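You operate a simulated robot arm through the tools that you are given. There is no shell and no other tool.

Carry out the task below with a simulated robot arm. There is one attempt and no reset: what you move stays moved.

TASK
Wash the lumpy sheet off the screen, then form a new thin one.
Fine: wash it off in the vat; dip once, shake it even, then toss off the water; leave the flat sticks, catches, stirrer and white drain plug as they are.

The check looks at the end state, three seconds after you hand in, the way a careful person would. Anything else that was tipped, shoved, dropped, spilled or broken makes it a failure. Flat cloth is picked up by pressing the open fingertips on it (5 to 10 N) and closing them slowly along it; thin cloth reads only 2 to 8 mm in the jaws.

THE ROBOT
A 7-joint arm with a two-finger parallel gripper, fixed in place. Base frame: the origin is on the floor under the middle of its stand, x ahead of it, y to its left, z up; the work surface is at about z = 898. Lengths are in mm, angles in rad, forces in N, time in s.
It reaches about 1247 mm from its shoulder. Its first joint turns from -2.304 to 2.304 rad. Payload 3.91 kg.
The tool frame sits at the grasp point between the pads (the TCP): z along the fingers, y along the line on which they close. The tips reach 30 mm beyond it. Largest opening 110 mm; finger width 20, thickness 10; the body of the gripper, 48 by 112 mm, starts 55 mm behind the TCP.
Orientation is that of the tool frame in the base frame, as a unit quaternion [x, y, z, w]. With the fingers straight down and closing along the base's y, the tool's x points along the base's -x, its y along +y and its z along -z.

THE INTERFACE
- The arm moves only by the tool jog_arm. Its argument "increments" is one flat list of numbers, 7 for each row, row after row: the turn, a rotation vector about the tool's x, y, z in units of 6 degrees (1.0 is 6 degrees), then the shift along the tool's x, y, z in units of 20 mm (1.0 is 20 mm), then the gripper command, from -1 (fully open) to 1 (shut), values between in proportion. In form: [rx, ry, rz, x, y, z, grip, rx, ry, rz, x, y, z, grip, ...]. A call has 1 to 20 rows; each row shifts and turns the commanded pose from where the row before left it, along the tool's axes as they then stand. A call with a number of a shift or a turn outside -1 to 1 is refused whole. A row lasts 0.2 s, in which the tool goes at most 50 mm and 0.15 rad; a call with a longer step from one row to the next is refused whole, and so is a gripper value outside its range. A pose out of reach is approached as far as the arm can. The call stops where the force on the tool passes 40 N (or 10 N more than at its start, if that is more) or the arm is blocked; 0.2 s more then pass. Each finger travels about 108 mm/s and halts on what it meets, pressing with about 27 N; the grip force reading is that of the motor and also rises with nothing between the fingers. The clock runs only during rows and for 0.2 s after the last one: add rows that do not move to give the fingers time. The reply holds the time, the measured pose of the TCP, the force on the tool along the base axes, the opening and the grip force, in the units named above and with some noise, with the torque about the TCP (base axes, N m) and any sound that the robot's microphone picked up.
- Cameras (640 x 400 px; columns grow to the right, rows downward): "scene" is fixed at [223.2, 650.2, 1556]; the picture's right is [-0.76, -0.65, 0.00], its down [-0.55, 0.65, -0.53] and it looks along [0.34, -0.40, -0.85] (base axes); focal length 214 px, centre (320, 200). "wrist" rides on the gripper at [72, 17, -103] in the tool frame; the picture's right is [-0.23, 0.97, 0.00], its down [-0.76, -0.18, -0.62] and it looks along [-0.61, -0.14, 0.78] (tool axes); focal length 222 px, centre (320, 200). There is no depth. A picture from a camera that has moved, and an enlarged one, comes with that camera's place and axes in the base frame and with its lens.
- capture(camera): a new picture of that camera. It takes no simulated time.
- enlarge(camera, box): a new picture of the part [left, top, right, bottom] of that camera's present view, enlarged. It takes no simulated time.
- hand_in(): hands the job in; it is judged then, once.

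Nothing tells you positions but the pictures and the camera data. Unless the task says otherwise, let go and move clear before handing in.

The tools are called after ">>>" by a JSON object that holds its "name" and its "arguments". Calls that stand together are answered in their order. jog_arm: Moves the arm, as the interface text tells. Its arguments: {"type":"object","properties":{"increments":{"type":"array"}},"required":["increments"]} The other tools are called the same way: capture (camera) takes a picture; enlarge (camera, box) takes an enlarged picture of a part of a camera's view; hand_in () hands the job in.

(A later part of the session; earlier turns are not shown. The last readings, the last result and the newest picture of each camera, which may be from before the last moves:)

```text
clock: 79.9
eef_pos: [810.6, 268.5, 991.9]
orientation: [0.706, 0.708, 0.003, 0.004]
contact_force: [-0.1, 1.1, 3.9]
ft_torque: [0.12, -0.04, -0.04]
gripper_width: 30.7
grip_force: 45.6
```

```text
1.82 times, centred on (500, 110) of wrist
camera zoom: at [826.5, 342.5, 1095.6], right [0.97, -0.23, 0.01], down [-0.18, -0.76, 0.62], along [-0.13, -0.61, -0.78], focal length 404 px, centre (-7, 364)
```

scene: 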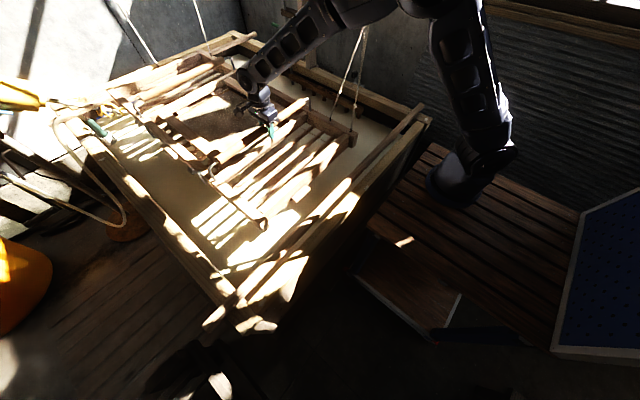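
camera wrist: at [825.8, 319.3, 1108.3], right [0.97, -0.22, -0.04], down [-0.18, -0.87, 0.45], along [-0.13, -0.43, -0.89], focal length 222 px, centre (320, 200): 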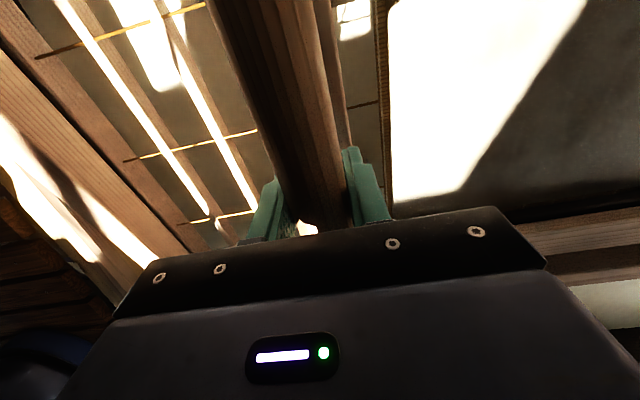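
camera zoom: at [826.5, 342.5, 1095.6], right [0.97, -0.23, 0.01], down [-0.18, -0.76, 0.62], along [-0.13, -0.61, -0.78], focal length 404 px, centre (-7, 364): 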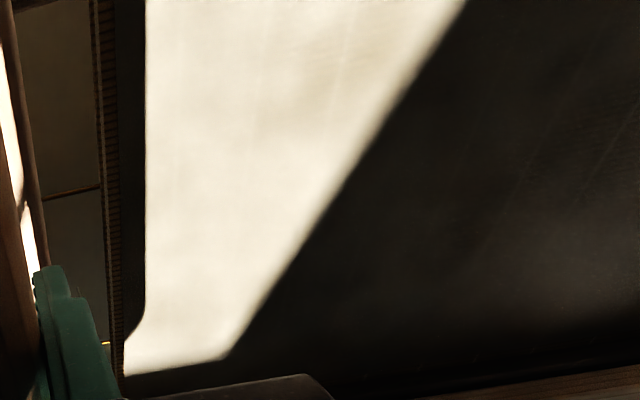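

A new, thin sheet has formed, with the bamboo lines showing faintly through it. I'll look closely at its evenness across the whole screen, and at the sticks and catches.

>>> {"name": "enlarge", "arguments": {"camera": "scene", "box": [165, 85, 261, 145]}}

>>> {"name": "enlarge", "arguments": {"camera": "wrist", "box": [400, 0, 640, 150]}}

>>> {"name": "enlarge", "arguments": {"camera": "scene", "box": [120, 80, 360, 230]}}

>>> {"name": "enlarge", "arguments": {"camera": "scene", "box": [60, 20, 260, 145]}}

```text
6.67 times, centred on (213, 115) of scene
camera zoom: at [223.2, 650.2, 1556.0], right [-0.76, -0.65, 0.0], down [-0.55, 0.65, -0.53], along [0.34, -0.4, -0.85], focal length 1430 px, centre (1033, 767)
```

zoom: 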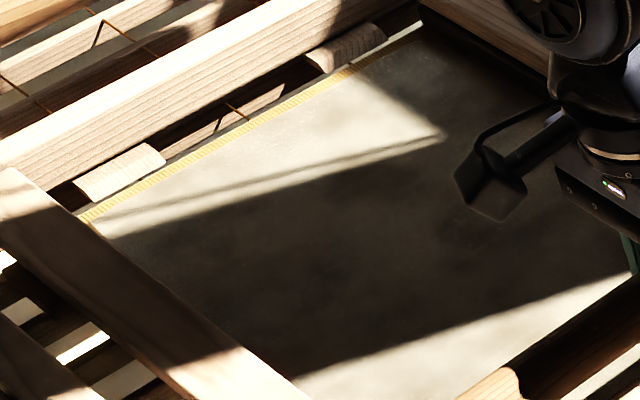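

```text
2.67 times, centred on (520, 75) of wrist
camera zoom: at [826.5, 342.5, 1095.6], right [0.97, -0.23, 0.01], down [-0.18, -0.76, 0.62], along [-0.13, -0.61, -0.78], focal length 592 px, centre (-213, 533)
```

zoom: 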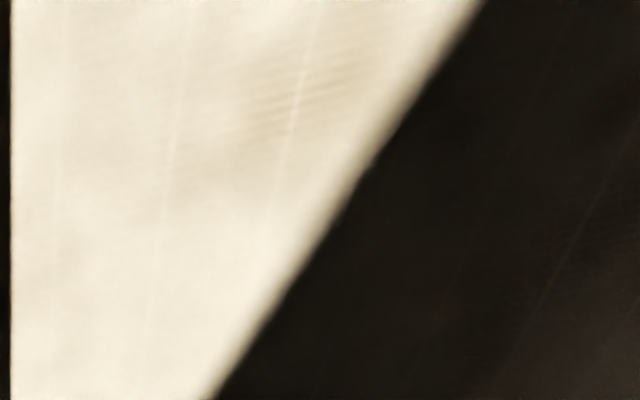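

```text
2.67 times, centred on (240, 155) of scene
camera zoom: at [223.2, 650.2, 1556.0], right [-0.76, -0.65, 0.0], down [-0.55, 0.65, -0.53], along [0.34, -0.4, -0.85], focal length 572 px, centre (533, 320)
```

zoom: 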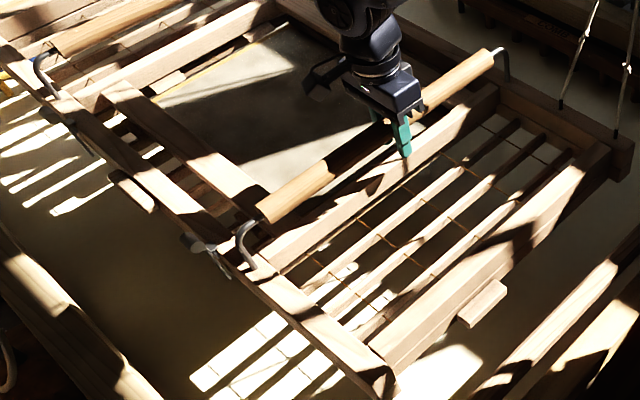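

```text
3.20 times, centred on (160, 82) of scene
camera zoom: at [223.2, 650.2, 1556.0], right [-0.76, -0.65, 0.0], down [-0.55, 0.65, -0.53], along [0.34, -0.4, -0.85], focal length 686 px, centre (832, 576)
```

zoom: 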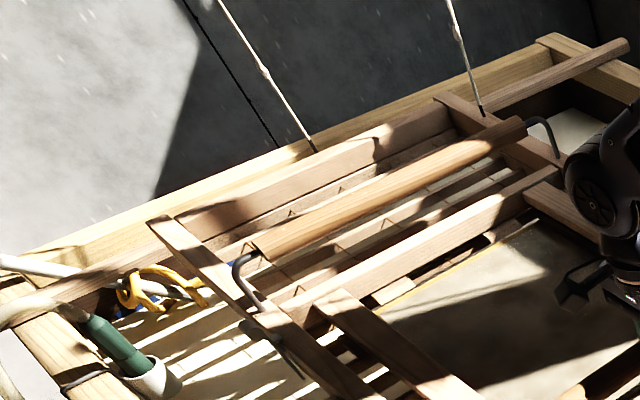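

The sheet is thin, with only faint cloudiness. I'll set the mould back at its rest position, release it and inspect the sheet from directly above.

>>> {"name": "jog_arm", "arguments": {"increments": [0, 0, 0, 0.4, 0, -0.3, 1, 0, 0, 0, 0.3, -0.1, -0.3, 1, 0, 0, 0, 0.3, -0.1, -0.3, 1, 0, 0, 0, 0, 0, 0, 1, 0, 0, 0, 0, 0, 0, 1, 0, 0, 0, 0, 0, 0, 1]}}

>>> {"name": "enlarge", "arguments": {"camera": "scene", "box": [60, 20, 260, 145]}}

```text
clock: 81.3
eef_pos: [805.9, 286.9, 1009.1]
orientation: [0.707, 0.708, 0.003, 0.004]
contact_force: [0.8, -0.2, -2.0]
ft_torque: [0.07, -0.01, -0.02]
gripper_width: 30.7
grip_force: 44.8
```

```text
3.20 times, centred on (160, 82) of scene
camera zoom: at [223.2, 650.2, 1556.0], right [-0.76, -0.65, 0.0], down [-0.55, 0.65, -0.53], along [0.34, -0.4, -0.85], focal length 686 px, centre (832, 576)
```

zoom: 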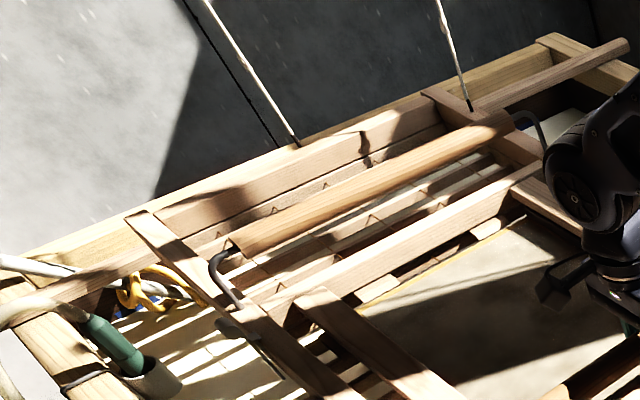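

>>> {"name": "jog_arm", "arguments": {"increments": [0, 0, 0, 0, 0, 0, 0.4, 0, 0, 0, 0, 0, 0, 0.2, 0, 0, 0, 0, 0, 0, -0.2, 0, 0, 0, 0, 0, 0, -0.6, 0, 0, 0, 0, 0, 0, -1, 0, 0, 0, 0, 0, 0, -1, 0, 0, 0, 0, 0, -0.5, -1, 0, 0, 0, 0, 0, -1, -1, 0, 0, 0, 0, 0, -1, -1, 0, 0, 0, 0, 0, -1, -1, 0, 0, 0, 0, 0, -1, -1, 0, 0, 0, 0, 0, -1, -1, 0, 0, 0, 0, 0, -1, -1, 0, 0, 0, 0, 0.5, -1, -1, 0, 0, 0, 0, 1, -1, -1, 0, 0, 0, 0, 1, -0.5, -1, 0, 0, 0, 0, 1, 0, -1, 0, 0, 0, 0, 1, 0, -1]}}

>>> {"name": "capture", "arguments": {"camera": "wrist"}}

>>> {"name": "capture", "arguments": {"camera": "scene"}}

>>> {"name": "enlarge", "arguments": {"camera": "wrist", "box": [240, 0, 560, 200]}}

```text
clock: 85.1
eef_pos: [894.5, 287.9, 1191.8]
orientation: [0.706, 0.708, 0.003, 0.004]
contact_force: [0.4, 0.6, 0.4]
ft_torque: [0.01, -0.01, 0.0]
gripper_width: 110.1
grip_force: 0.1
```

```text
taken
camera wrist: at [910.9, 362.6, 1295.6], right [0.97, -0.22, 0.01], down [-0.18, -0.76, 0.62], along [-0.13, -0.61, -0.78], focal length 222 px, centre (320, 200)
```

wrist: 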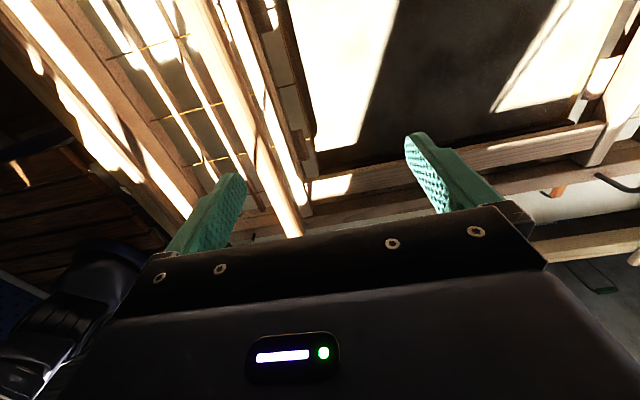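

```text
taken
```

scene: 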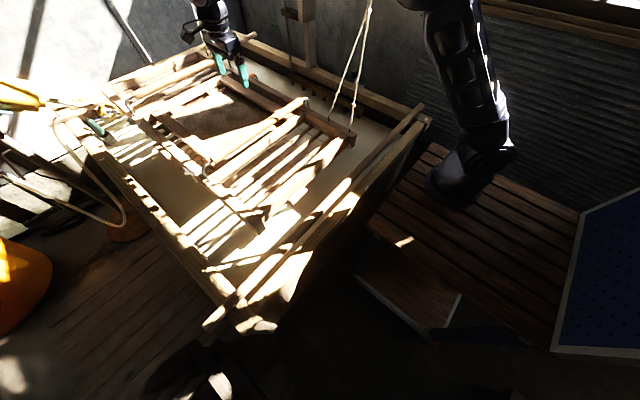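

```text
2.00 times, centred on (400, 100) of wrist
camera zoom: at [910.9, 362.6, 1295.6], right [0.97, -0.22, 0.01], down [-0.18, -0.76, 0.62], along [-0.13, -0.61, -0.78], focal length 444 px, centre (160, 400)
```

zoom: 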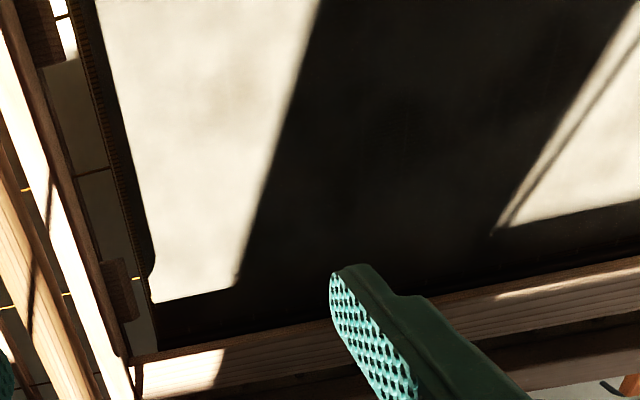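

>>> {"name": "enlarge", "arguments": {"camera": "scene", "box": [160, 60, 320, 160]}}

>>> {"name": "enlarge", "arguments": {"camera": "scene", "box": [150, 100, 230, 150]}}

>>> {"name": "enlarge", "arguments": {"camera": "wrist", "box": [270, 0, 430, 130]}}

>>> {"name": "enlarge", "arguments": {"camera": "wrist", "box": [430, 0, 640, 130]}}

```text
4.00 times, centred on (240, 110) of scene
camera zoom: at [223.2, 650.2, 1556.0], right [-0.76, -0.65, 0.0], down [-0.55, 0.65, -0.53], along [0.34, -0.4, -0.85], focal length 858 px, centre (640, 560)
```

zoom: 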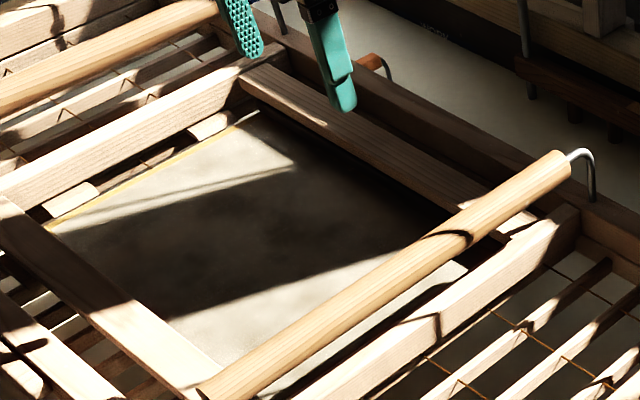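

```text
8.00 times, centred on (190, 125) of scene
camera zoom: at [223.2, 650.2, 1556.0], right [-0.76, -0.65, 0.0], down [-0.55, 0.65, -0.53], along [0.34, -0.4, -0.85], focal length 1716 px, centre (1360, 800)
```

zoom: 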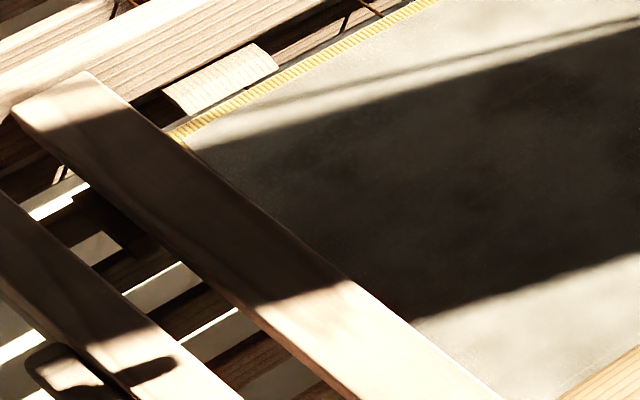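

```text
3.08 times, centred on (350, 65) of wrist
camera zoom: at [910.9, 362.6, 1295.6], right [0.97, -0.22, 0.01], down [-0.18, -0.76, 0.62], along [-0.13, -0.61, -0.78], focal length 684 px, centre (228, 615)
```

zoom: 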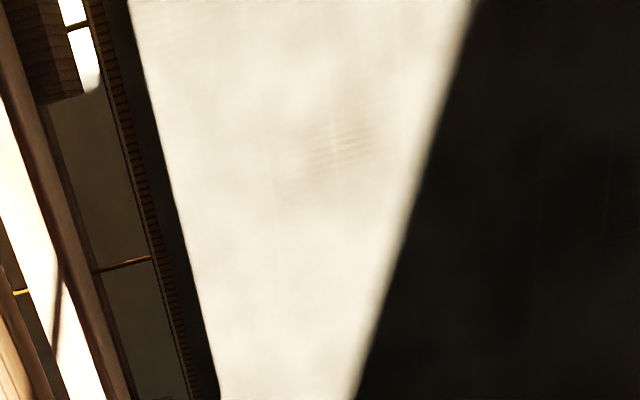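

```text
3.05 times, centred on (535, 65) of wrist
camera zoom: at [910.9, 362.6, 1295.6], right [0.97, -0.22, 0.01], down [-0.18, -0.76, 0.62], along [-0.13, -0.61, -0.78], focal length 677 px, centre (-335, 611)
```

zoom: 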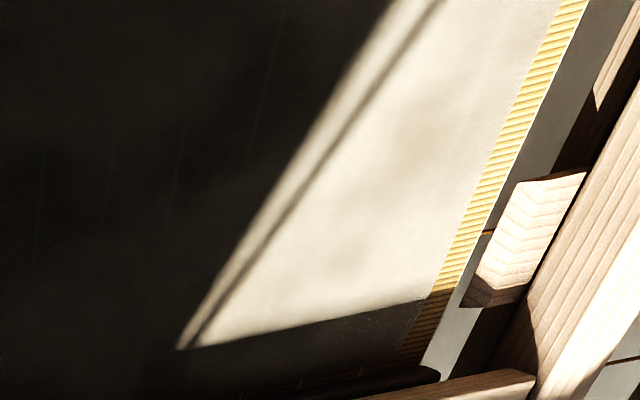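

>>> {"name": "enlarge", "arguments": {"camera": "scene", "box": [180, 90, 260, 140]}}

>>> {"name": "enlarge", "arguments": {"camera": "wrist", "box": [350, 0, 530, 112]}}

```text
8.00 times, centred on (220, 115) of scene
camera zoom: at [223.2, 650.2, 1556.0], right [-0.76, -0.65, 0.0], down [-0.55, 0.65, -0.53], along [0.34, -0.4, -0.85], focal length 1716 px, centre (1120, 880)
```

zoom: 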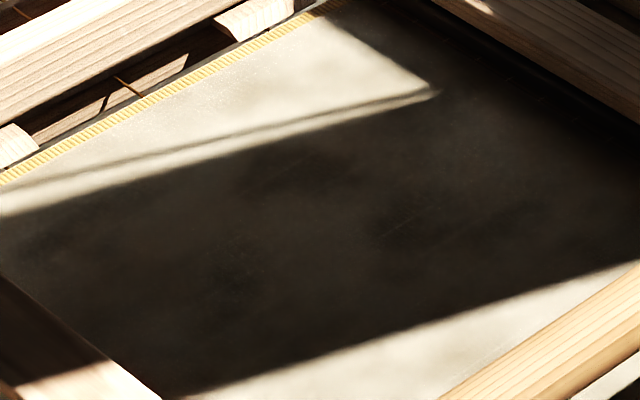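

```text
3.56 times, centred on (440, 56) of wrist
camera zoom: at [910.9, 362.6, 1295.6], right [0.97, -0.22, 0.01], down [-0.18, -0.76, 0.62], along [-0.13, -0.61, -0.78], focal length 790 px, centre (-107, 712)
```

zoom: 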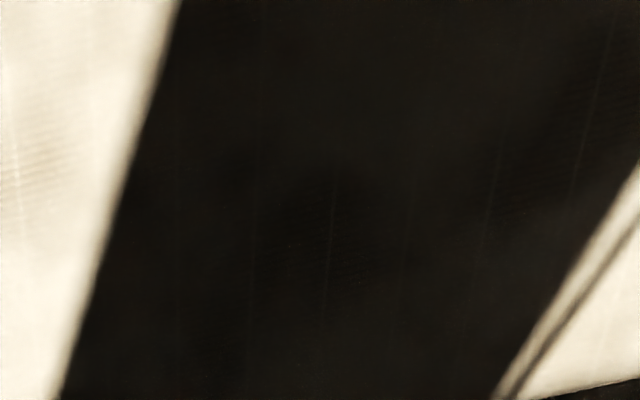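

The sheet is clean-edged and thin, but I can still see some faint clouding. More shaking while wet would even it out, so I'll wash this one off and form it again with a longer, two-direction shake. First back to the handle.

>>> {"name": "jog_arm", "arguments": {"increments": [0, 0, 0, 0, -1, 0, -1, 0, 0, 0, 0, -1, 0, -1, 0, 0, 0, 0, -1, 0, -1, 0, 0, 0, 0, -1, 0, -1, 0, 0, 0, 0, -0.35, 0, -1, 0, 0, 0, 0, 0, 1, -1, 0, 0, 0, 0, 0, 1, -1, 0, 0, 0, 0, 0, 1, -1, 0, 0, 0, 0, 0, 1, -1, 0, 0, 0, 0, 0, 0, -1]}}

>>> {"name": "enlarge", "arguments": {"camera": "wrist", "box": [160, 0, 480, 240]}}

```text
clock: 87.3
eef_pos: [807.4, 288.4, 1109.6]
orientation: [0.707, 0.708, 0.003, 0.004]
contact_force: [-0.2, 0.2, -0.5]
ft_torque: [-0.04, 0.01, -0.03]
gripper_width: 110.1
grip_force: 0.1
```

```text
1.67 times, centred on (320, 120) of wrist
camera zoom: at [824.7, 362.4, 1213.0], right [0.97, -0.23, 0.01], down [-0.18, -0.76, 0.62], along [-0.13, -0.61, -0.78], focal length 370 px, centre (320, 333)
```

zoom: 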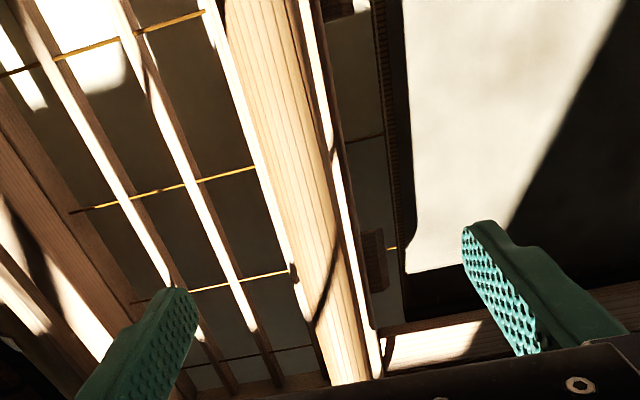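

>>> {"name": "jog_arm", "arguments": {"increments": [0, 0, 0, 0, 0, 1, -1, 0, 0, 0, 0, 0, 1, -1, 0, 0, 0, 0, 0, 1, -1, 0, 0, 0, 0, 0, 1, -1, 0, 0, 0, 0, 0, 1, -1, 0, 0, 0, 0, 0, 0, -0.4, 0, 0, 0, 0, 0, 0, 0.2, 0, 0, 0, 0, 0, 0, 0.6, 0, 0, 0, 0, 0, 0, 1, 0, 0, 0, 0, 0, 0, 1, 0, 0, 0, 0, 0, 0, 1]}}

>>> {"name": "jog_arm", "arguments": {"increments": [0, 0, 0, 0, 0, 0.4, 1, 0, 0, 0, -0.2, 0, 0.5, 1, 0, 0, 0, -0.2, 0, 0.6, 1, 0, 0, 0, -0.2, 0, 0.6, 1, 0, 0, 0, -0.2, 0, 0.6, 1, 0, 0, 0, -0.2, 0, 0.6, 1, 0, 0, 0, 0, 0, 0.6, 1, 0, 0, 0, 0, 0, 0.6, 1, 0, 0, 0, 0, 0, 0.6, 1, 0, 0, 0, 0, 0, 0.6, 1, 0, 0, 0, 0, 0, 0.6, 1, 0, 0, 0, 0, 0, 0.6, 1, 0, 0, 0, 0, 0, 0.6, 1, 0, 0, 0, 0, 0, 0.6, 1, 0, 0, 0, 0, 0, 0.6, 1, 0, 0, 0, 0, 0, 0.6, 1, 0, 0, 0, 0, 0, 0.6, 1, 0, 0, 0, 0, 0, 0.5, 1, 0, 0, 0, 0, 0, 0, 1]}}

>>> {"name": "capture", "arguments": {"camera": "scene"}}

```text
clock: 89.7
eef_pos: [810.2, 289.3, 1010.5]
orientation: [0.707, 0.707, 0.003, 0.004]
contact_force: [-0.7, 0.1, -2.2]
ft_torque: [0.0, 0.07, -0.11]
gripper_width: 30.6
grip_force: 44.8
```

```text
clock: 93.7
eef_pos: [810.9, 267.7, 801.4]
orientation: [0.706, 0.708, 0.003, 0.004]
contact_force: [-0.9, 0.6, 10.5]
ft_torque: [0.13, 0.26, -0.15]
gripper_width: 30.7
grip_force: 44.5
```

```text
taken
```

scene: 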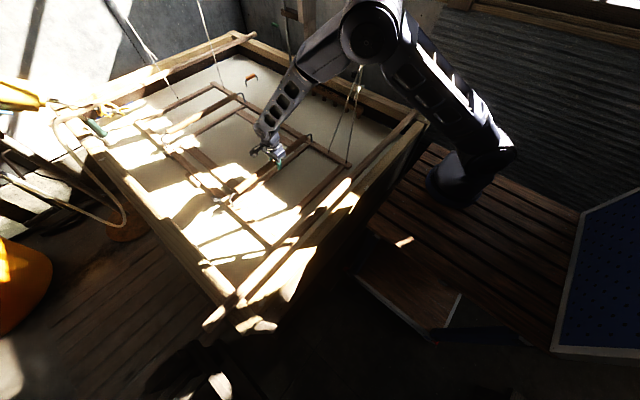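

Submerged level again. Swishing underwater to wash the screen clean, with the same moves as before.

>>> {"name": "jog_arm", "arguments": {"increments": [0, 0, 0, -0.9, 0, 0, 1, 0, 0, 0, -0.4, -0.4, 0, 1, 0, 0, 0, 0.9, 0, 0, 1, 0, 0, 0, 0.9, 0.3, 0, 1, 0, 0, 0, 0.5, 0.3, 0, 1, 0, 0, 0, -0.9, 0, 0, 1, 0, 0, 0, -0.9, -0.3, 0, 1, 0, 0, 0, -0.5, -0.3, 0, 1, 0, 0, 0, 0.9, 0, 0, 1, 0, 0, 0, 0.9, 0.3, 0, 1, 0, 0, 0, 0.5, 0.3, 0, 1, 0, 0, 0, -0.9, 0, 0, 1, 0, 0, 0, -0.9, -0.3, 0, 1, 0, 0, 0, -0.5, -0.3, 0, 1, 0, 0, 0, 0.9, 0.2, 0, 1, 0, 0, 0, 0.4, 0.2, 0, 1, 0, 0, 0, 0, 0, 0, 1]}}

>>> {"name": "jog_arm", "arguments": {"increments": [0, 0, 0, -0.9, 0, 0, 1, 0, 0, 0, -0.4, -0.4, 0, 1, 0, 0, 0, 0.9, 0, 0, 1, 0, 0, 0, 0.9, 0.3, 0, 1, 0, 0, 0, 0.5, 0.3, 0, 1, 0, 0, 0, -0.9, 0, 0, 1, 0, 0, 0, -0.9, -0.3, 0, 1, 0, 0, 0, -0.5, -0.3, 0, 1, 0, 0, 0, 0.9, 0, 0, 1, 0, 0, 0, 0.9, 0.3, 0, 1, 0, 0, 0, 0.5, 0.3, 0, 1, 0, 0, 0, -0.9, 0, 0, 1, 0, 0, 0, -0.9, -0.3, 0, 1, 0, 0, 0, -0.5, -0.3, 0, 1, 0, 0, 0, 0.9, 0.2, 0, 1, 0, 0, 0, 0.4, 0.2, 0, 1, 0, 0, 0, 0, 0, 0, 1]}}

>>> {"name": "jog_arm", "arguments": {"increments": [0, 0, 0, 0, 0, -0.5, 1, 0, 0, 0, 0, 0, -0.5, 1, 0, 0, 0, 0, 0, -0.5, 1, 0, 0, 0, 0, 0, -0.5, 1, 0, 0, 0, 0, 0, -0.5, 1, 0, 0, 0, 0, 0, -0.5, 1, 0, 0, 0, 0, 0, -0.5, 1, 0, 0, 0, 0, 0, 0, 1]}}

>>> {"name": "enlarge", "arguments": {"camera": "scene", "box": [130, 60, 330, 185]}}

>>> {"name": "enlarge", "arguments": {"camera": "wrist", "box": [360, 0, 640, 220]}}

```text
clock: 97.3
eef_pos: [810.4, 268.8, 802.7]
orientation: [0.706, 0.708, 0.004, 0.004]
contact_force: [-0.8, 1.8, 12.5]
ft_torque: [0.16, -0.08, -0.04]
gripper_width: 30.6
grip_force: 44.9
```

```text
clock: 100.9
eef_pos: [812.1, 268.2, 802.1]
orientation: [0.707, 0.707, 0.003, 0.004]
contact_force: [-0.3, 1.3, 12.7]
ft_torque: [0.17, -0.1, -0.07]
gripper_width: 30.6
grip_force: 44.5
```

```text
clock: 102.7
eef_pos: [811.9, 268.7, 872.9]
orientation: [0.707, 0.707, 0.003, 0.004]
contact_force: [0.8, 1.4, 9.4]
ft_torque: [0.19, -0.19, -0.13]
gripper_width: 30.6
grip_force: 44.8
```

```text
3.20 times, centred on (230, 122) of scene
camera zoom: at [223.2, 650.2, 1556.0], right [-0.76, -0.65, 0.0], down [-0.55, 0.65, -0.53], along [0.34, -0.4, -0.85], focal length 686 px, centre (608, 448)
```

zoom: 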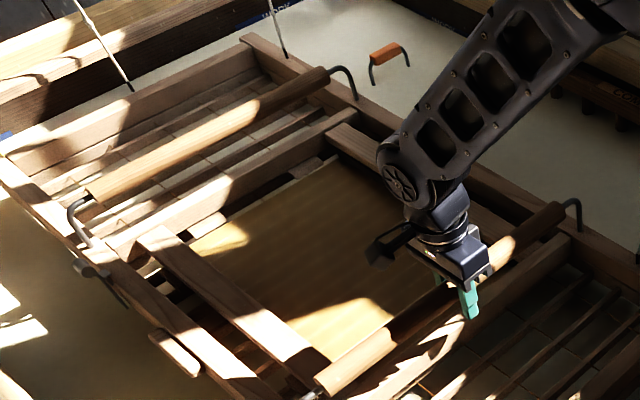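

```text
1.82 times, centred on (500, 110) of wrist
camera zoom: at [826.5, 342.5, 976.8], right [0.97, -0.23, 0.01], down [-0.18, -0.76, 0.62], along [-0.13, -0.61, -0.78], focal length 404 px, centre (-7, 364)
```

zoom: 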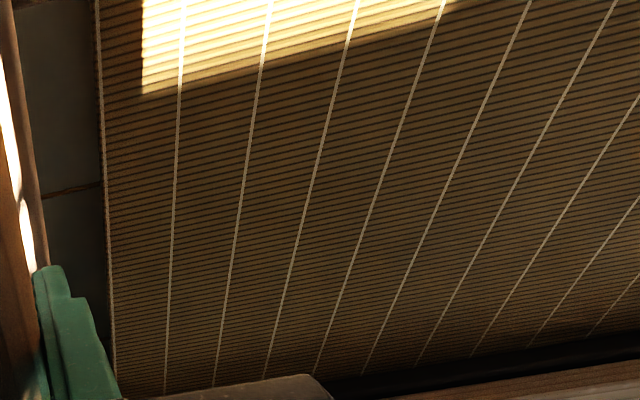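

Bare and clean again. Now the single dip, straight down and up, then immediate and longer shaking.

>>> {"name": "jog_arm", "arguments": {"increments": [0, 0, 0, 0, 0, 0.7, 1, 0, 0, 0, 0, 0, 0.7, 1, 0, 0, 0, 0, 0, 0.7, 1, 0, 0, 0, 0, 0, 0.7, 1, 0, 0, 0, 0, 0, 0.7, 1, 0, 0, 0, 0, 0, 0, 1, 0, 0, 0, 0, 0, -0.8, 1, 0, 0, 0, 0, 0, -0.9, 1, 0, 0, 0, 0, 0, -0.9, 1, 0, 0, 0, 0, 0, -0.9, 1, 0, 0, 0, 0, 0, -0.9, 1, 0, 0, 0, 0, 0, -0.9, 1, 0, 0, 0, 0.9, 0, -0.2, 1, 0, 0, 0, -0.9, 0, 0, 1, 0, 0, 0, -0.9, 0, 0, 1, 0, 0, 0, 0.9, 0, 0, 1, 0, 0, 0, 0.9, 0, 0, 1, 0, 0, 0, -0.9, 0, 0, 1, 0, 0, 0, -0.9, 0, 0, 1, 0, 0, 0, 0.9, 0, 0, 1]}}

>>> {"name": "jog_arm", "arguments": {"increments": [0, 0, 0, 0, -0.7, 0, 1, 0, 0, 0, 0, 0.7, 0, 1, 0, 0, 0, 0, 0.7, 0, 1, 0, 0, 0, 0, -0.7, 0, 1, 0, 0, 0, 0, -0.7, 0, 1, 0, 0, 0, 0, 0.7, 0, 1, 0, 0, 0, 0, 0.7, 0, 1, 0, 0, 0, 0, -0.7, 0, 1, 0, 0, 0, 0.9, 0, 0, 1, 0, 0, 0, -0.9, 0, 0, 1, 0, 0, 0, -0.9, 0, 0, 1, 0, 0, 0, 0.9, 0, 0, 1, 0, 0, 0, 0.9, 0, 0, 1, 0, 0, 0, -0.9, 0, 0, 1, 0, 0, 0, -0.9, 0, 0, 1, 0, 0, 0, 0.9, 0, 0, 1, 0, 0, 0, 0, -0.7, 0, 1, 0, 0, 0, 0, 0.7, 0, 1, 0, 0, 0, 0, 0.7, 0, 1, 0, 0, 0, 0, -0.7, 0, 1]}}

>>> {"name": "enlarge", "arguments": {"camera": "wrist", "box": [360, 0, 640, 220]}}

>>> {"name": "enlarge", "arguments": {"camera": "scene", "box": [130, 60, 330, 185]}}

```text
clock: 106.9
eef_pos: [809.9, 268.6, 910.9]
orientation: [0.706, 0.709, 0.003, 0.005]
contact_force: [-1.0, -0.4, 5.0]
ft_torque: [0.03, 0.02, 0.5]
gripper_width: 30.5
grip_force: 44.8
```

```text
clock: 111.1
eef_pos: [809.7, 268.3, 912.2]
orientation: [0.707, 0.708, 0.002, 0.005]
contact_force: [-0.4, 1.3, 4.7]
ft_torque: [0.15, 0.46, -0.04]
gripper_width: 30.4
grip_force: 45.0
```

```text
1.82 times, centred on (500, 110) of wrist
camera zoom: at [826.1, 342.0, 1015.7], right [0.97, -0.23, 0.01], down [-0.18, -0.76, 0.62], along [-0.13, -0.61, -0.78], focal length 404 px, centre (-7, 364)
```

zoom: 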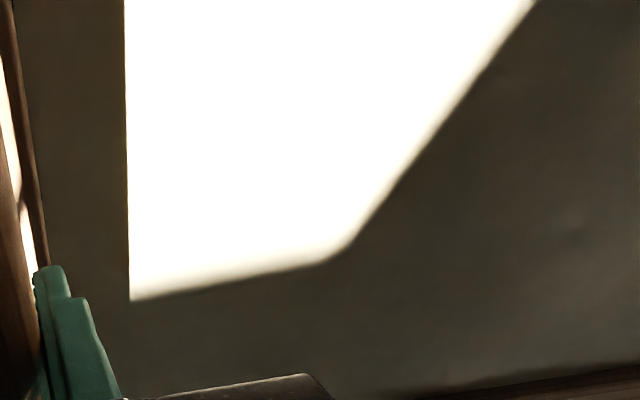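

```text
3.20 times, centred on (230, 122) of scene
camera zoom: at [223.2, 650.2, 1556.0], right [-0.76, -0.65, 0.0], down [-0.55, 0.65, -0.53], along [0.34, -0.4, -0.85], focal length 686 px, centre (608, 448)
```

zoom: 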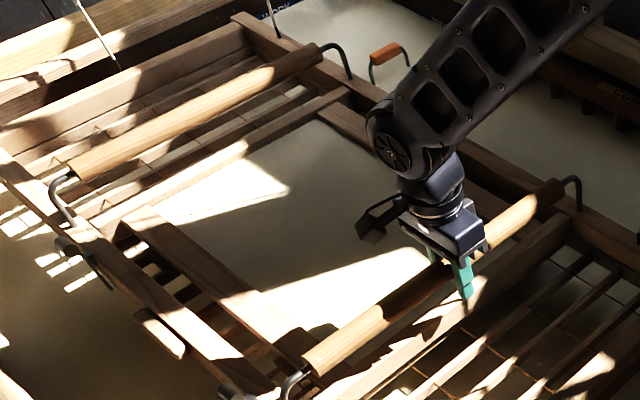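

The pool is held and flat. I'll keep shaking in both directions a while longer while it's wet.

>>> {"name": "jog_arm", "arguments": {"increments": [0, 0, 0, 0.9, 0, 0, 1, 0, 0, 0, -0.9, 0, 0, 1, 0, 0, 0, -0.9, 0, 0, 1, 0, 0, 0, 0.9, 0, 0, 1, 0, 0, 0, 0.9, 0, 0, 1, 0, 0, 0, -0.9, 0, 0, 1, 0, 0, 0, -0.9, 0, 0, 1, 0, 0, 0, 0.9, 0, 0, 1, 0, 0, 0, 0, -0.7, 0, 1, 0, 0, 0, 0, 0.7, 0, 1, 0, 0, 0, 0, 0.7, 0, 1, 0, 0, 0, 0, -0.7, 0, 1, 0, 0, 0, 0, -0.7, 0, 1, 0, 0, 0, 0, 0.7, 0, 1, 0, 0, 0, 0, 0.7, 0, 1, 0, 0, 0, 0, -0.7, 0, 1, 0, 0, 0, 0.9, 0, 0, 1, 0, 0, 0, -0.9, 0, 0, 1, 0, 0, 0, -0.9, 0, 0, 1, 0, 0, 0, 0.9, 0, 0, 1]}}

>>> {"name": "jog_arm", "arguments": {"increments": [0, 0, 0, 0.9, 0, 0, 1, 0, 0, 0, -0.9, 0, 0, 1, 0, 0, 0, -0.9, 0, 0, 1, 0, 0, 0, 0.9, 0, 0, 1, 0, 0, 0, 0, -0.7, 0, 1, 0, 0, 0, 0, 0.7, 0, 1, 0, 0, 0, 0, 0.7, 0, 1, 0, 0, 0, 0, -0.7, 0, 1, 0, 0, 0, 0, 0, -0.8, 1, 0, 0, 0, 0, 0, -0.8, 1, 0, 0, 0, 0, 0, -0.8, 1, 0, 0, 0, 0, 0, -0.8, 1, 0, 0, 0, 0, 0, -0.8, 1, 0, 0, 0, 0, 0, 0, 1]}}

>>> {"name": "capture", "arguments": {"camera": "scene"}}

>>> {"name": "enlarge", "arguments": {"camera": "wrist", "box": [360, 0, 640, 220]}}

>>> {"name": "enlarge", "arguments": {"camera": "scene", "box": [130, 60, 330, 185]}}

```text
clock: 115.3
eef_pos: [811.2, 269.0, 912.7]
orientation: [0.706, 0.708, 0.002, 0.006]
contact_force: [-1.0, -0.5, 6.5]
ft_torque: [0.06, 0.01, 0.54]
gripper_width: 30.5
grip_force: 44.8
```

```text
clock: 118.3
eef_pos: [811.3, 267.2, 992.9]
orientation: [0.707, 0.708, 0.003, 0.004]
contact_force: [0.0, 1.9, 2.2]
ft_torque: [0.05, -0.22, -0.06]
gripper_width: 30.5
grip_force: 44.4
```

```text
taken
```

scene: 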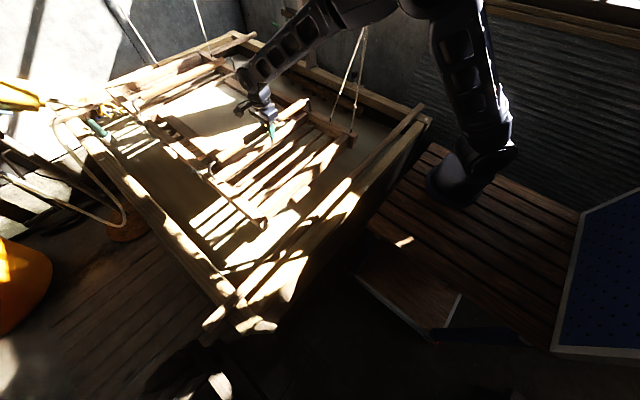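

```text
1.82 times, centred on (500, 110) of wrist
camera zoom: at [825.9, 341.2, 1096.5], right [0.97, -0.23, 0.01], down [-0.18, -0.76, 0.62], along [-0.13, -0.61, -0.78], focal length 404 px, centre (-7, 364)
```

zoom: 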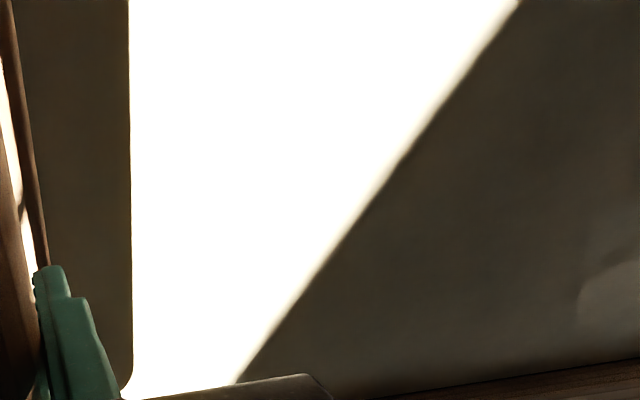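

```text
3.20 times, centred on (230, 122) of scene
camera zoom: at [223.2, 650.2, 1556.0], right [-0.76, -0.65, 0.0], down [-0.55, 0.65, -0.53], along [0.34, -0.4, -0.85], focal length 686 px, centre (608, 448)
```

zoom: 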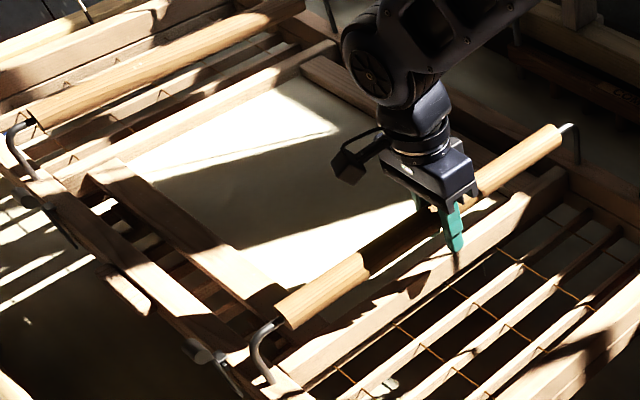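

Shaken smooth. Now the toss: brisk 12° roll dumping toward -y, brief hold, then back to level.

>>> {"name": "jog_arm", "arguments": {"increments": [0, 1, 0, 0, 0, 0, 1, 0, 1, 0, 0, 0, 0, 1, 0, 0, 0, 0, 0, 0, 1, 0, 0, 0, 0, 0, 0, 1, 0, -0.5, 0, 0, 0, 0, 1, 0, -0.5, 0, 0, 0, 0, 1, 0, -0.5, 0, 0, 0, 0, 1, 0, -0.5, 0, 0, 0, 0, 1, 0, 0, 0, 0, 0, 0, 1, 0, 0, 0, 0, 0, 0, 1]}}

>>> {"name": "enlarge", "arguments": {"camera": "wrist", "box": [360, 0, 640, 220]}}

>>> {"name": "enlarge", "arguments": {"camera": "wrist", "box": [400, 0, 640, 150]}}

>>> {"name": "enlarge", "arguments": {"camera": "scene", "box": [165, 85, 261, 145]}}

>>> {"name": "enlarge", "arguments": {"camera": "scene", "box": [120, 60, 360, 210]}}

```text
clock: 120.5
eef_pos: [809.5, 267.5, 991.8]
orientation: [0.707, 0.707, 0.004, 0.004]
contact_force: [-1.2, 0.2, 4.8]
ft_torque: [0.14, -0.13, -0.07]
gripper_width: 30.8
grip_force: 45.4
```

```text
1.82 times, centred on (500, 110) of wrist
camera zoom: at [825.4, 342.0, 1096.0], right [0.97, -0.23, 0.01], down [-0.18, -0.76, 0.62], along [-0.13, -0.61, -0.78], focal length 404 px, centre (-7, 364)
```

zoom: 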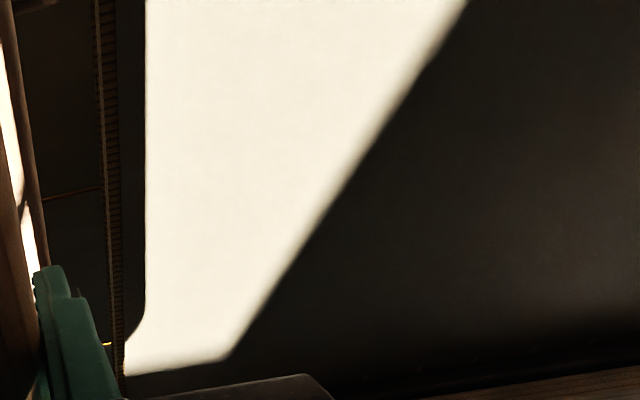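

```text
2.67 times, centred on (520, 75) of wrist
camera zoom: at [825.4, 342.0, 1096.0], right [0.97, -0.23, 0.01], down [-0.18, -0.76, 0.62], along [-0.13, -0.61, -0.78], focal length 592 px, centre (-213, 533)
```

zoom: 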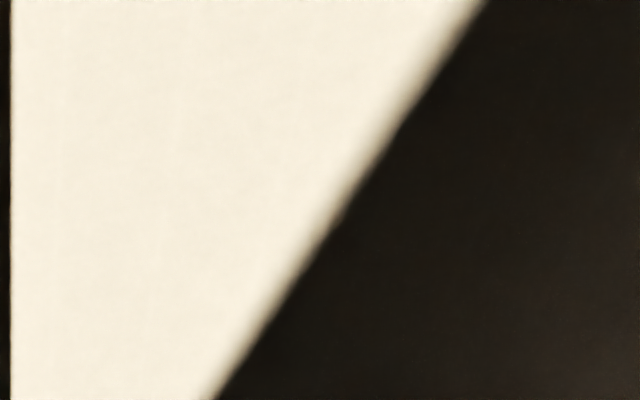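

```text
6.67 times, centred on (213, 115) of scene
camera zoom: at [223.2, 650.2, 1556.0], right [-0.76, -0.65, 0.0], down [-0.55, 0.65, -0.53], along [0.34, -0.4, -0.85], focal length 1430 px, centre (1033, 767)
```

zoom: 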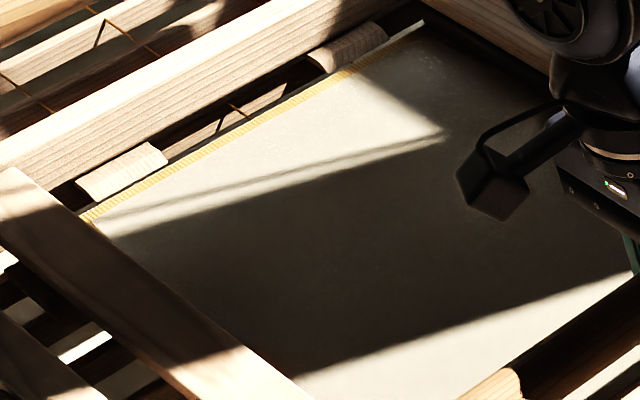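

```text
2.67 times, centred on (240, 135) of scene
camera zoom: at [223.2, 650.2, 1556.0], right [-0.76, -0.65, 0.0], down [-0.55, 0.65, -0.53], along [0.34, -0.4, -0.85], focal length 572 px, centre (533, 373)
```

zoom: 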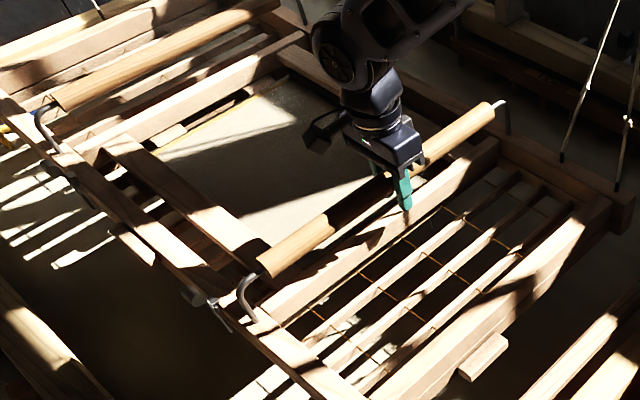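

That's clearly better: the sheet is now smooth and uniform, with no clouding. I'll bring the mould back to its rest position and release it gently.

>>> {"name": "jog_arm", "arguments": {"increments": [0, 0, 0, 0.4, 0, -0.3, 1, 0, 0, 0, 0.3, -0.1, -0.3, 1, 0, 0, 0, 0.3, 0, -0.3, 1, 0, 0, 0, 0, 0, 0, 1, 0, 0, 0, 0, 0, 0, 1, 0, 0, 0, 0, 0, 0, 1, 0, 0, 0, 0, 0, 0, 0.4, 0, 0, 0, 0, 0, 0, 0.2, 0, 0, 0, 0, 0, 0, -0.2, 0, 0, 0, 0, 0, 0, -0.6, 0, 0, 0, 0, 0, 0, -1, 0, 0, 0, 0, 0, 0, -1]}}

>>> {"name": "jog_arm", "arguments": {"increments": [0, 0, 0, 0, 0, -0.5, -1, 0, 0, 0, 0, 0, -1, -1, 0, 0, 0, 0, 0, -1, -1, 0, 0, 0, 0, 0, -1, -1, 0, 0, 0, 0, 0, -1, -1, 0, 0, 0, 0, 0, -1, -1, 0, 0, 0, 0, 0, -1, -1, 0, 0, 0, 0, 0, -1, -1, 0, 0, 0, 0, 0, -1, -1, 0, 0, 0, 0, 0, -1, -1, 0, 0, 0, 0, -1, -1, -1, 0, 0, 0, 0, -1, -1, -1, 0, 0, 0, 0, -1, -1, -1, 0, 0, 0, 0, -1, 0, -1, 0, 0, 0, 0, -1, 0, -1, 0, 0, 0, 0, -1, 0, -1, 0, 0, 0, 0, -1, 0, -1, 0, 0, 0, 0, -1, 0, -1, 0, 0, 0, 0, -1, 0, -1]}}

>>> {"name": "capture", "arguments": {"camera": "scene"}}

>>> {"name": "enlarge", "arguments": {"camera": "scene", "box": [60, 20, 260, 145]}}

>>> {"name": "enlarge", "arguments": {"camera": "scene", "box": [120, 80, 360, 230]}}

>>> {"name": "enlarge", "arguments": {"camera": "scene", "box": [160, 60, 320, 160]}}

>>> {"name": "enlarge", "arguments": {"camera": "scene", "box": [200, 20, 440, 170]}}

```text
clock: 123.1
eef_pos: [807.0, 287.8, 1010.0]
orientation: [0.707, 0.707, 0.004, 0.005]
contact_force: [-0.2, 0.3, 0.3]
ft_torque: [0.03, -0.04, 0.0]
gripper_width: 110.0
grip_force: 0.1
```

```text
clock: 127.1
eef_pos: [624.5, 288.1, 1257.0]
orientation: [0.706, 0.708, 0.003, 0.005]
contact_force: [-0.6, -0.4, -0.4]
ft_torque: [0.01, 0.06, -0.03]
gripper_width: 110.1
grip_force: 0.1
```

```text
taken
```

scene: 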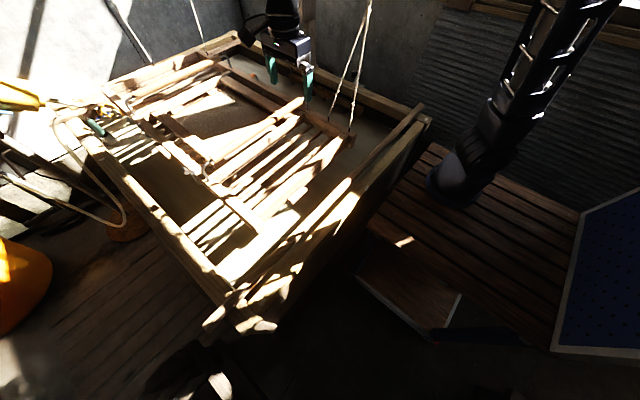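

```text
3.20 times, centred on (160, 82) of scene
camera zoom: at [223.2, 650.2, 1556.0], right [-0.76, -0.65, 0.0], down [-0.55, 0.65, -0.53], along [0.34, -0.4, -0.85], focal length 686 px, centre (832, 576)
```

zoom: 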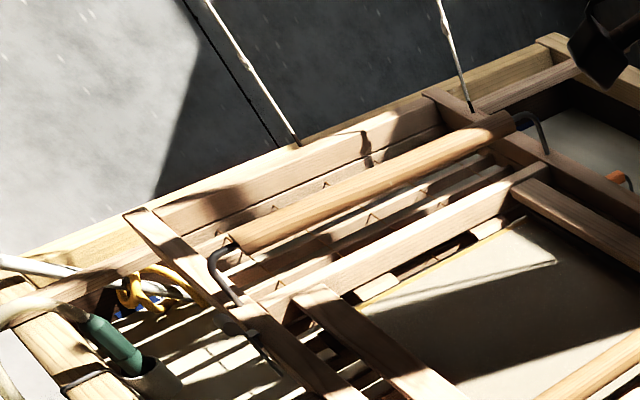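

```text
2.67 times, centred on (240, 155) of scene
camera zoom: at [223.2, 650.2, 1556.0], right [-0.76, -0.65, 0.0], down [-0.55, 0.65, -0.53], along [0.34, -0.4, -0.85], focal length 572 px, centre (533, 320)
```

zoom: 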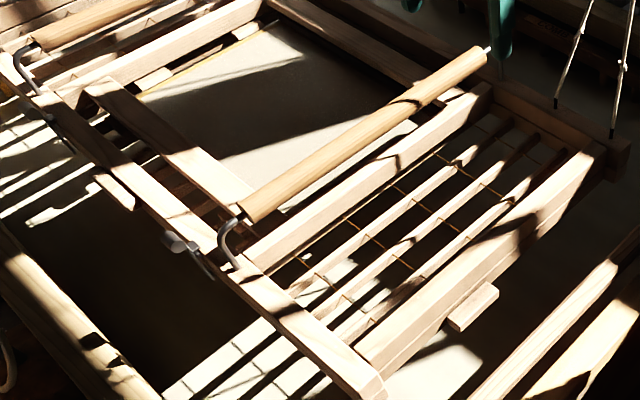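

```text
4.00 times, centred on (240, 110) of scene
camera zoom: at [223.2, 650.2, 1556.0], right [-0.76, -0.65, 0.0], down [-0.55, 0.65, -0.53], along [0.34, -0.4, -0.85], focal length 858 px, centre (640, 560)
```

zoom: 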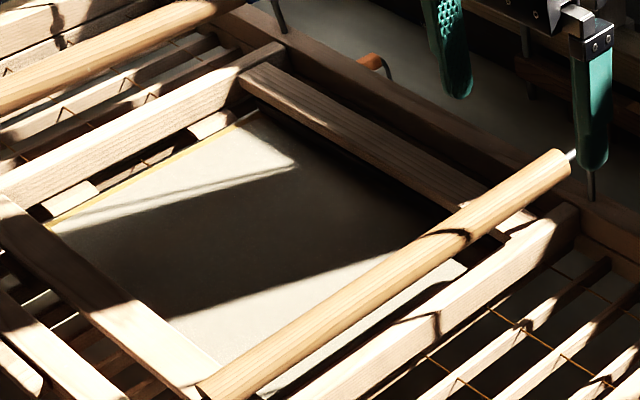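

```text
2.67 times, centred on (320, 95) of scene
camera zoom: at [223.2, 650.2, 1556.0], right [-0.76, -0.65, 0.0], down [-0.55, 0.65, -0.53], along [0.34, -0.4, -0.85], focal length 572 px, centre (320, 480)
```

zoom: 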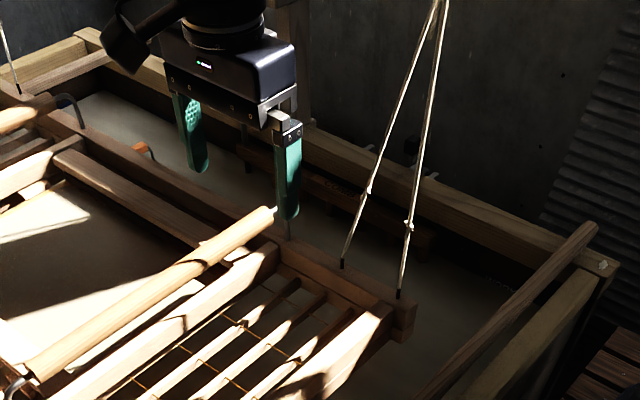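

The sheet is smooth, and the mould, sticks and catches are back where they were. The slurry looks darker than before, though, so I'll check that the water level hasn't dropped and that the plug, hose cup and mixer are undisturbed.

>>> {"name": "enlarge", "arguments": {"camera": "scene", "box": [190, 20, 286, 80]}}

>>> {"name": "enlarge", "arguments": {"camera": "scene", "box": [0, 60, 160, 160]}}

>>> {"name": "enlarge", "arguments": {"camera": "scene", "box": [300, 60, 428, 140]}}

>>> {"name": "enlarge", "arguments": {"camera": "scene", "box": [84, 120, 212, 200]}}

>>> {"name": "capture", "arguments": {"camera": "wrist"}}

```text
6.67 times, centred on (238, 50) of scene
camera zoom: at [223.2, 650.2, 1556.0], right [-0.76, -0.65, 0.0], down [-0.55, 0.65, -0.53], along [0.34, -0.4, -0.85], focal length 1430 px, centre (867, 1200)
```

zoom: 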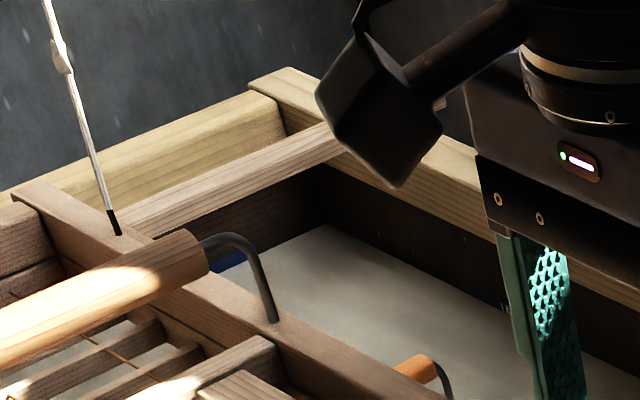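

```text
4.00 times, centred on (80, 110) of scene
camera zoom: at [223.2, 650.2, 1556.0], right [-0.76, -0.65, 0.0], down [-0.55, 0.65, -0.53], along [0.34, -0.4, -0.85], focal length 858 px, centre (1280, 560)
```

zoom: 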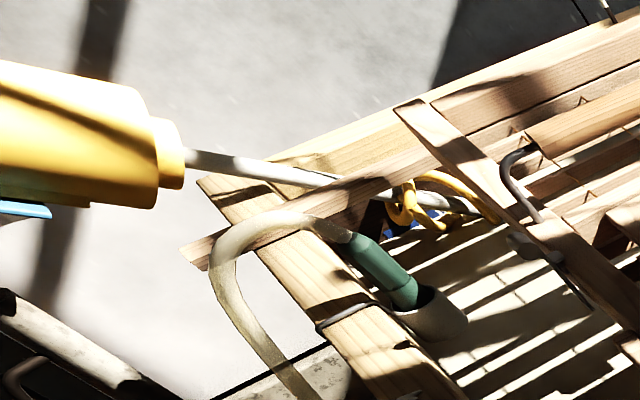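

```text
5.00 times, centred on (364, 100) of scene
camera zoom: at [223.2, 650.2, 1556.0], right [-0.76, -0.65, 0.0], down [-0.55, 0.65, -0.53], along [0.34, -0.4, -0.85], focal length 1072 px, centre (100, 700)
```

zoom: 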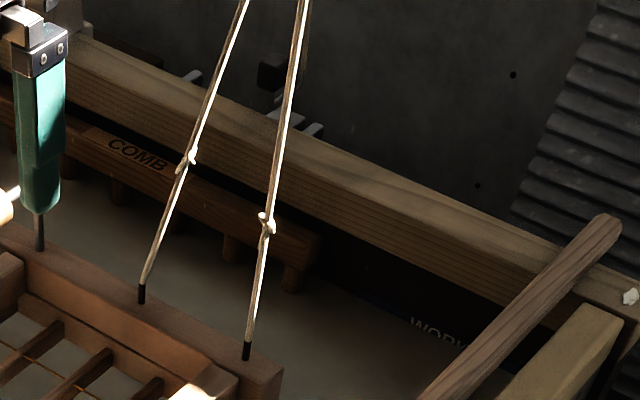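

```text
5.00 times, centred on (148, 160) of scene
camera zoom: at [223.2, 650.2, 1556.0], right [-0.76, -0.65, 0.0], down [-0.55, 0.65, -0.53], along [0.34, -0.4, -0.85], focal length 1072 px, centre (1180, 400)
```

zoom: 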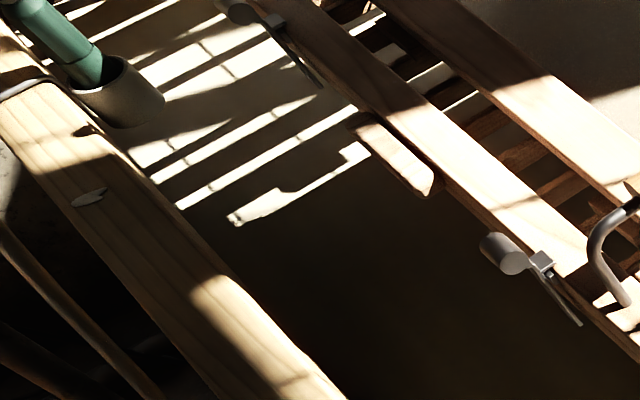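

```text
taken
camera wrist: at [640.7, 362.8, 1361.3], right [0.97, -0.23, 0.01], down [-0.18, -0.76, 0.62], along [-0.13, -0.61, -0.78], focal length 222 px, centre (320, 200)
```

wrist: 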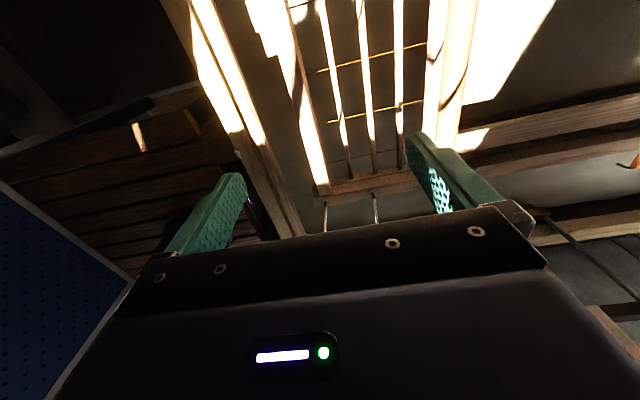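

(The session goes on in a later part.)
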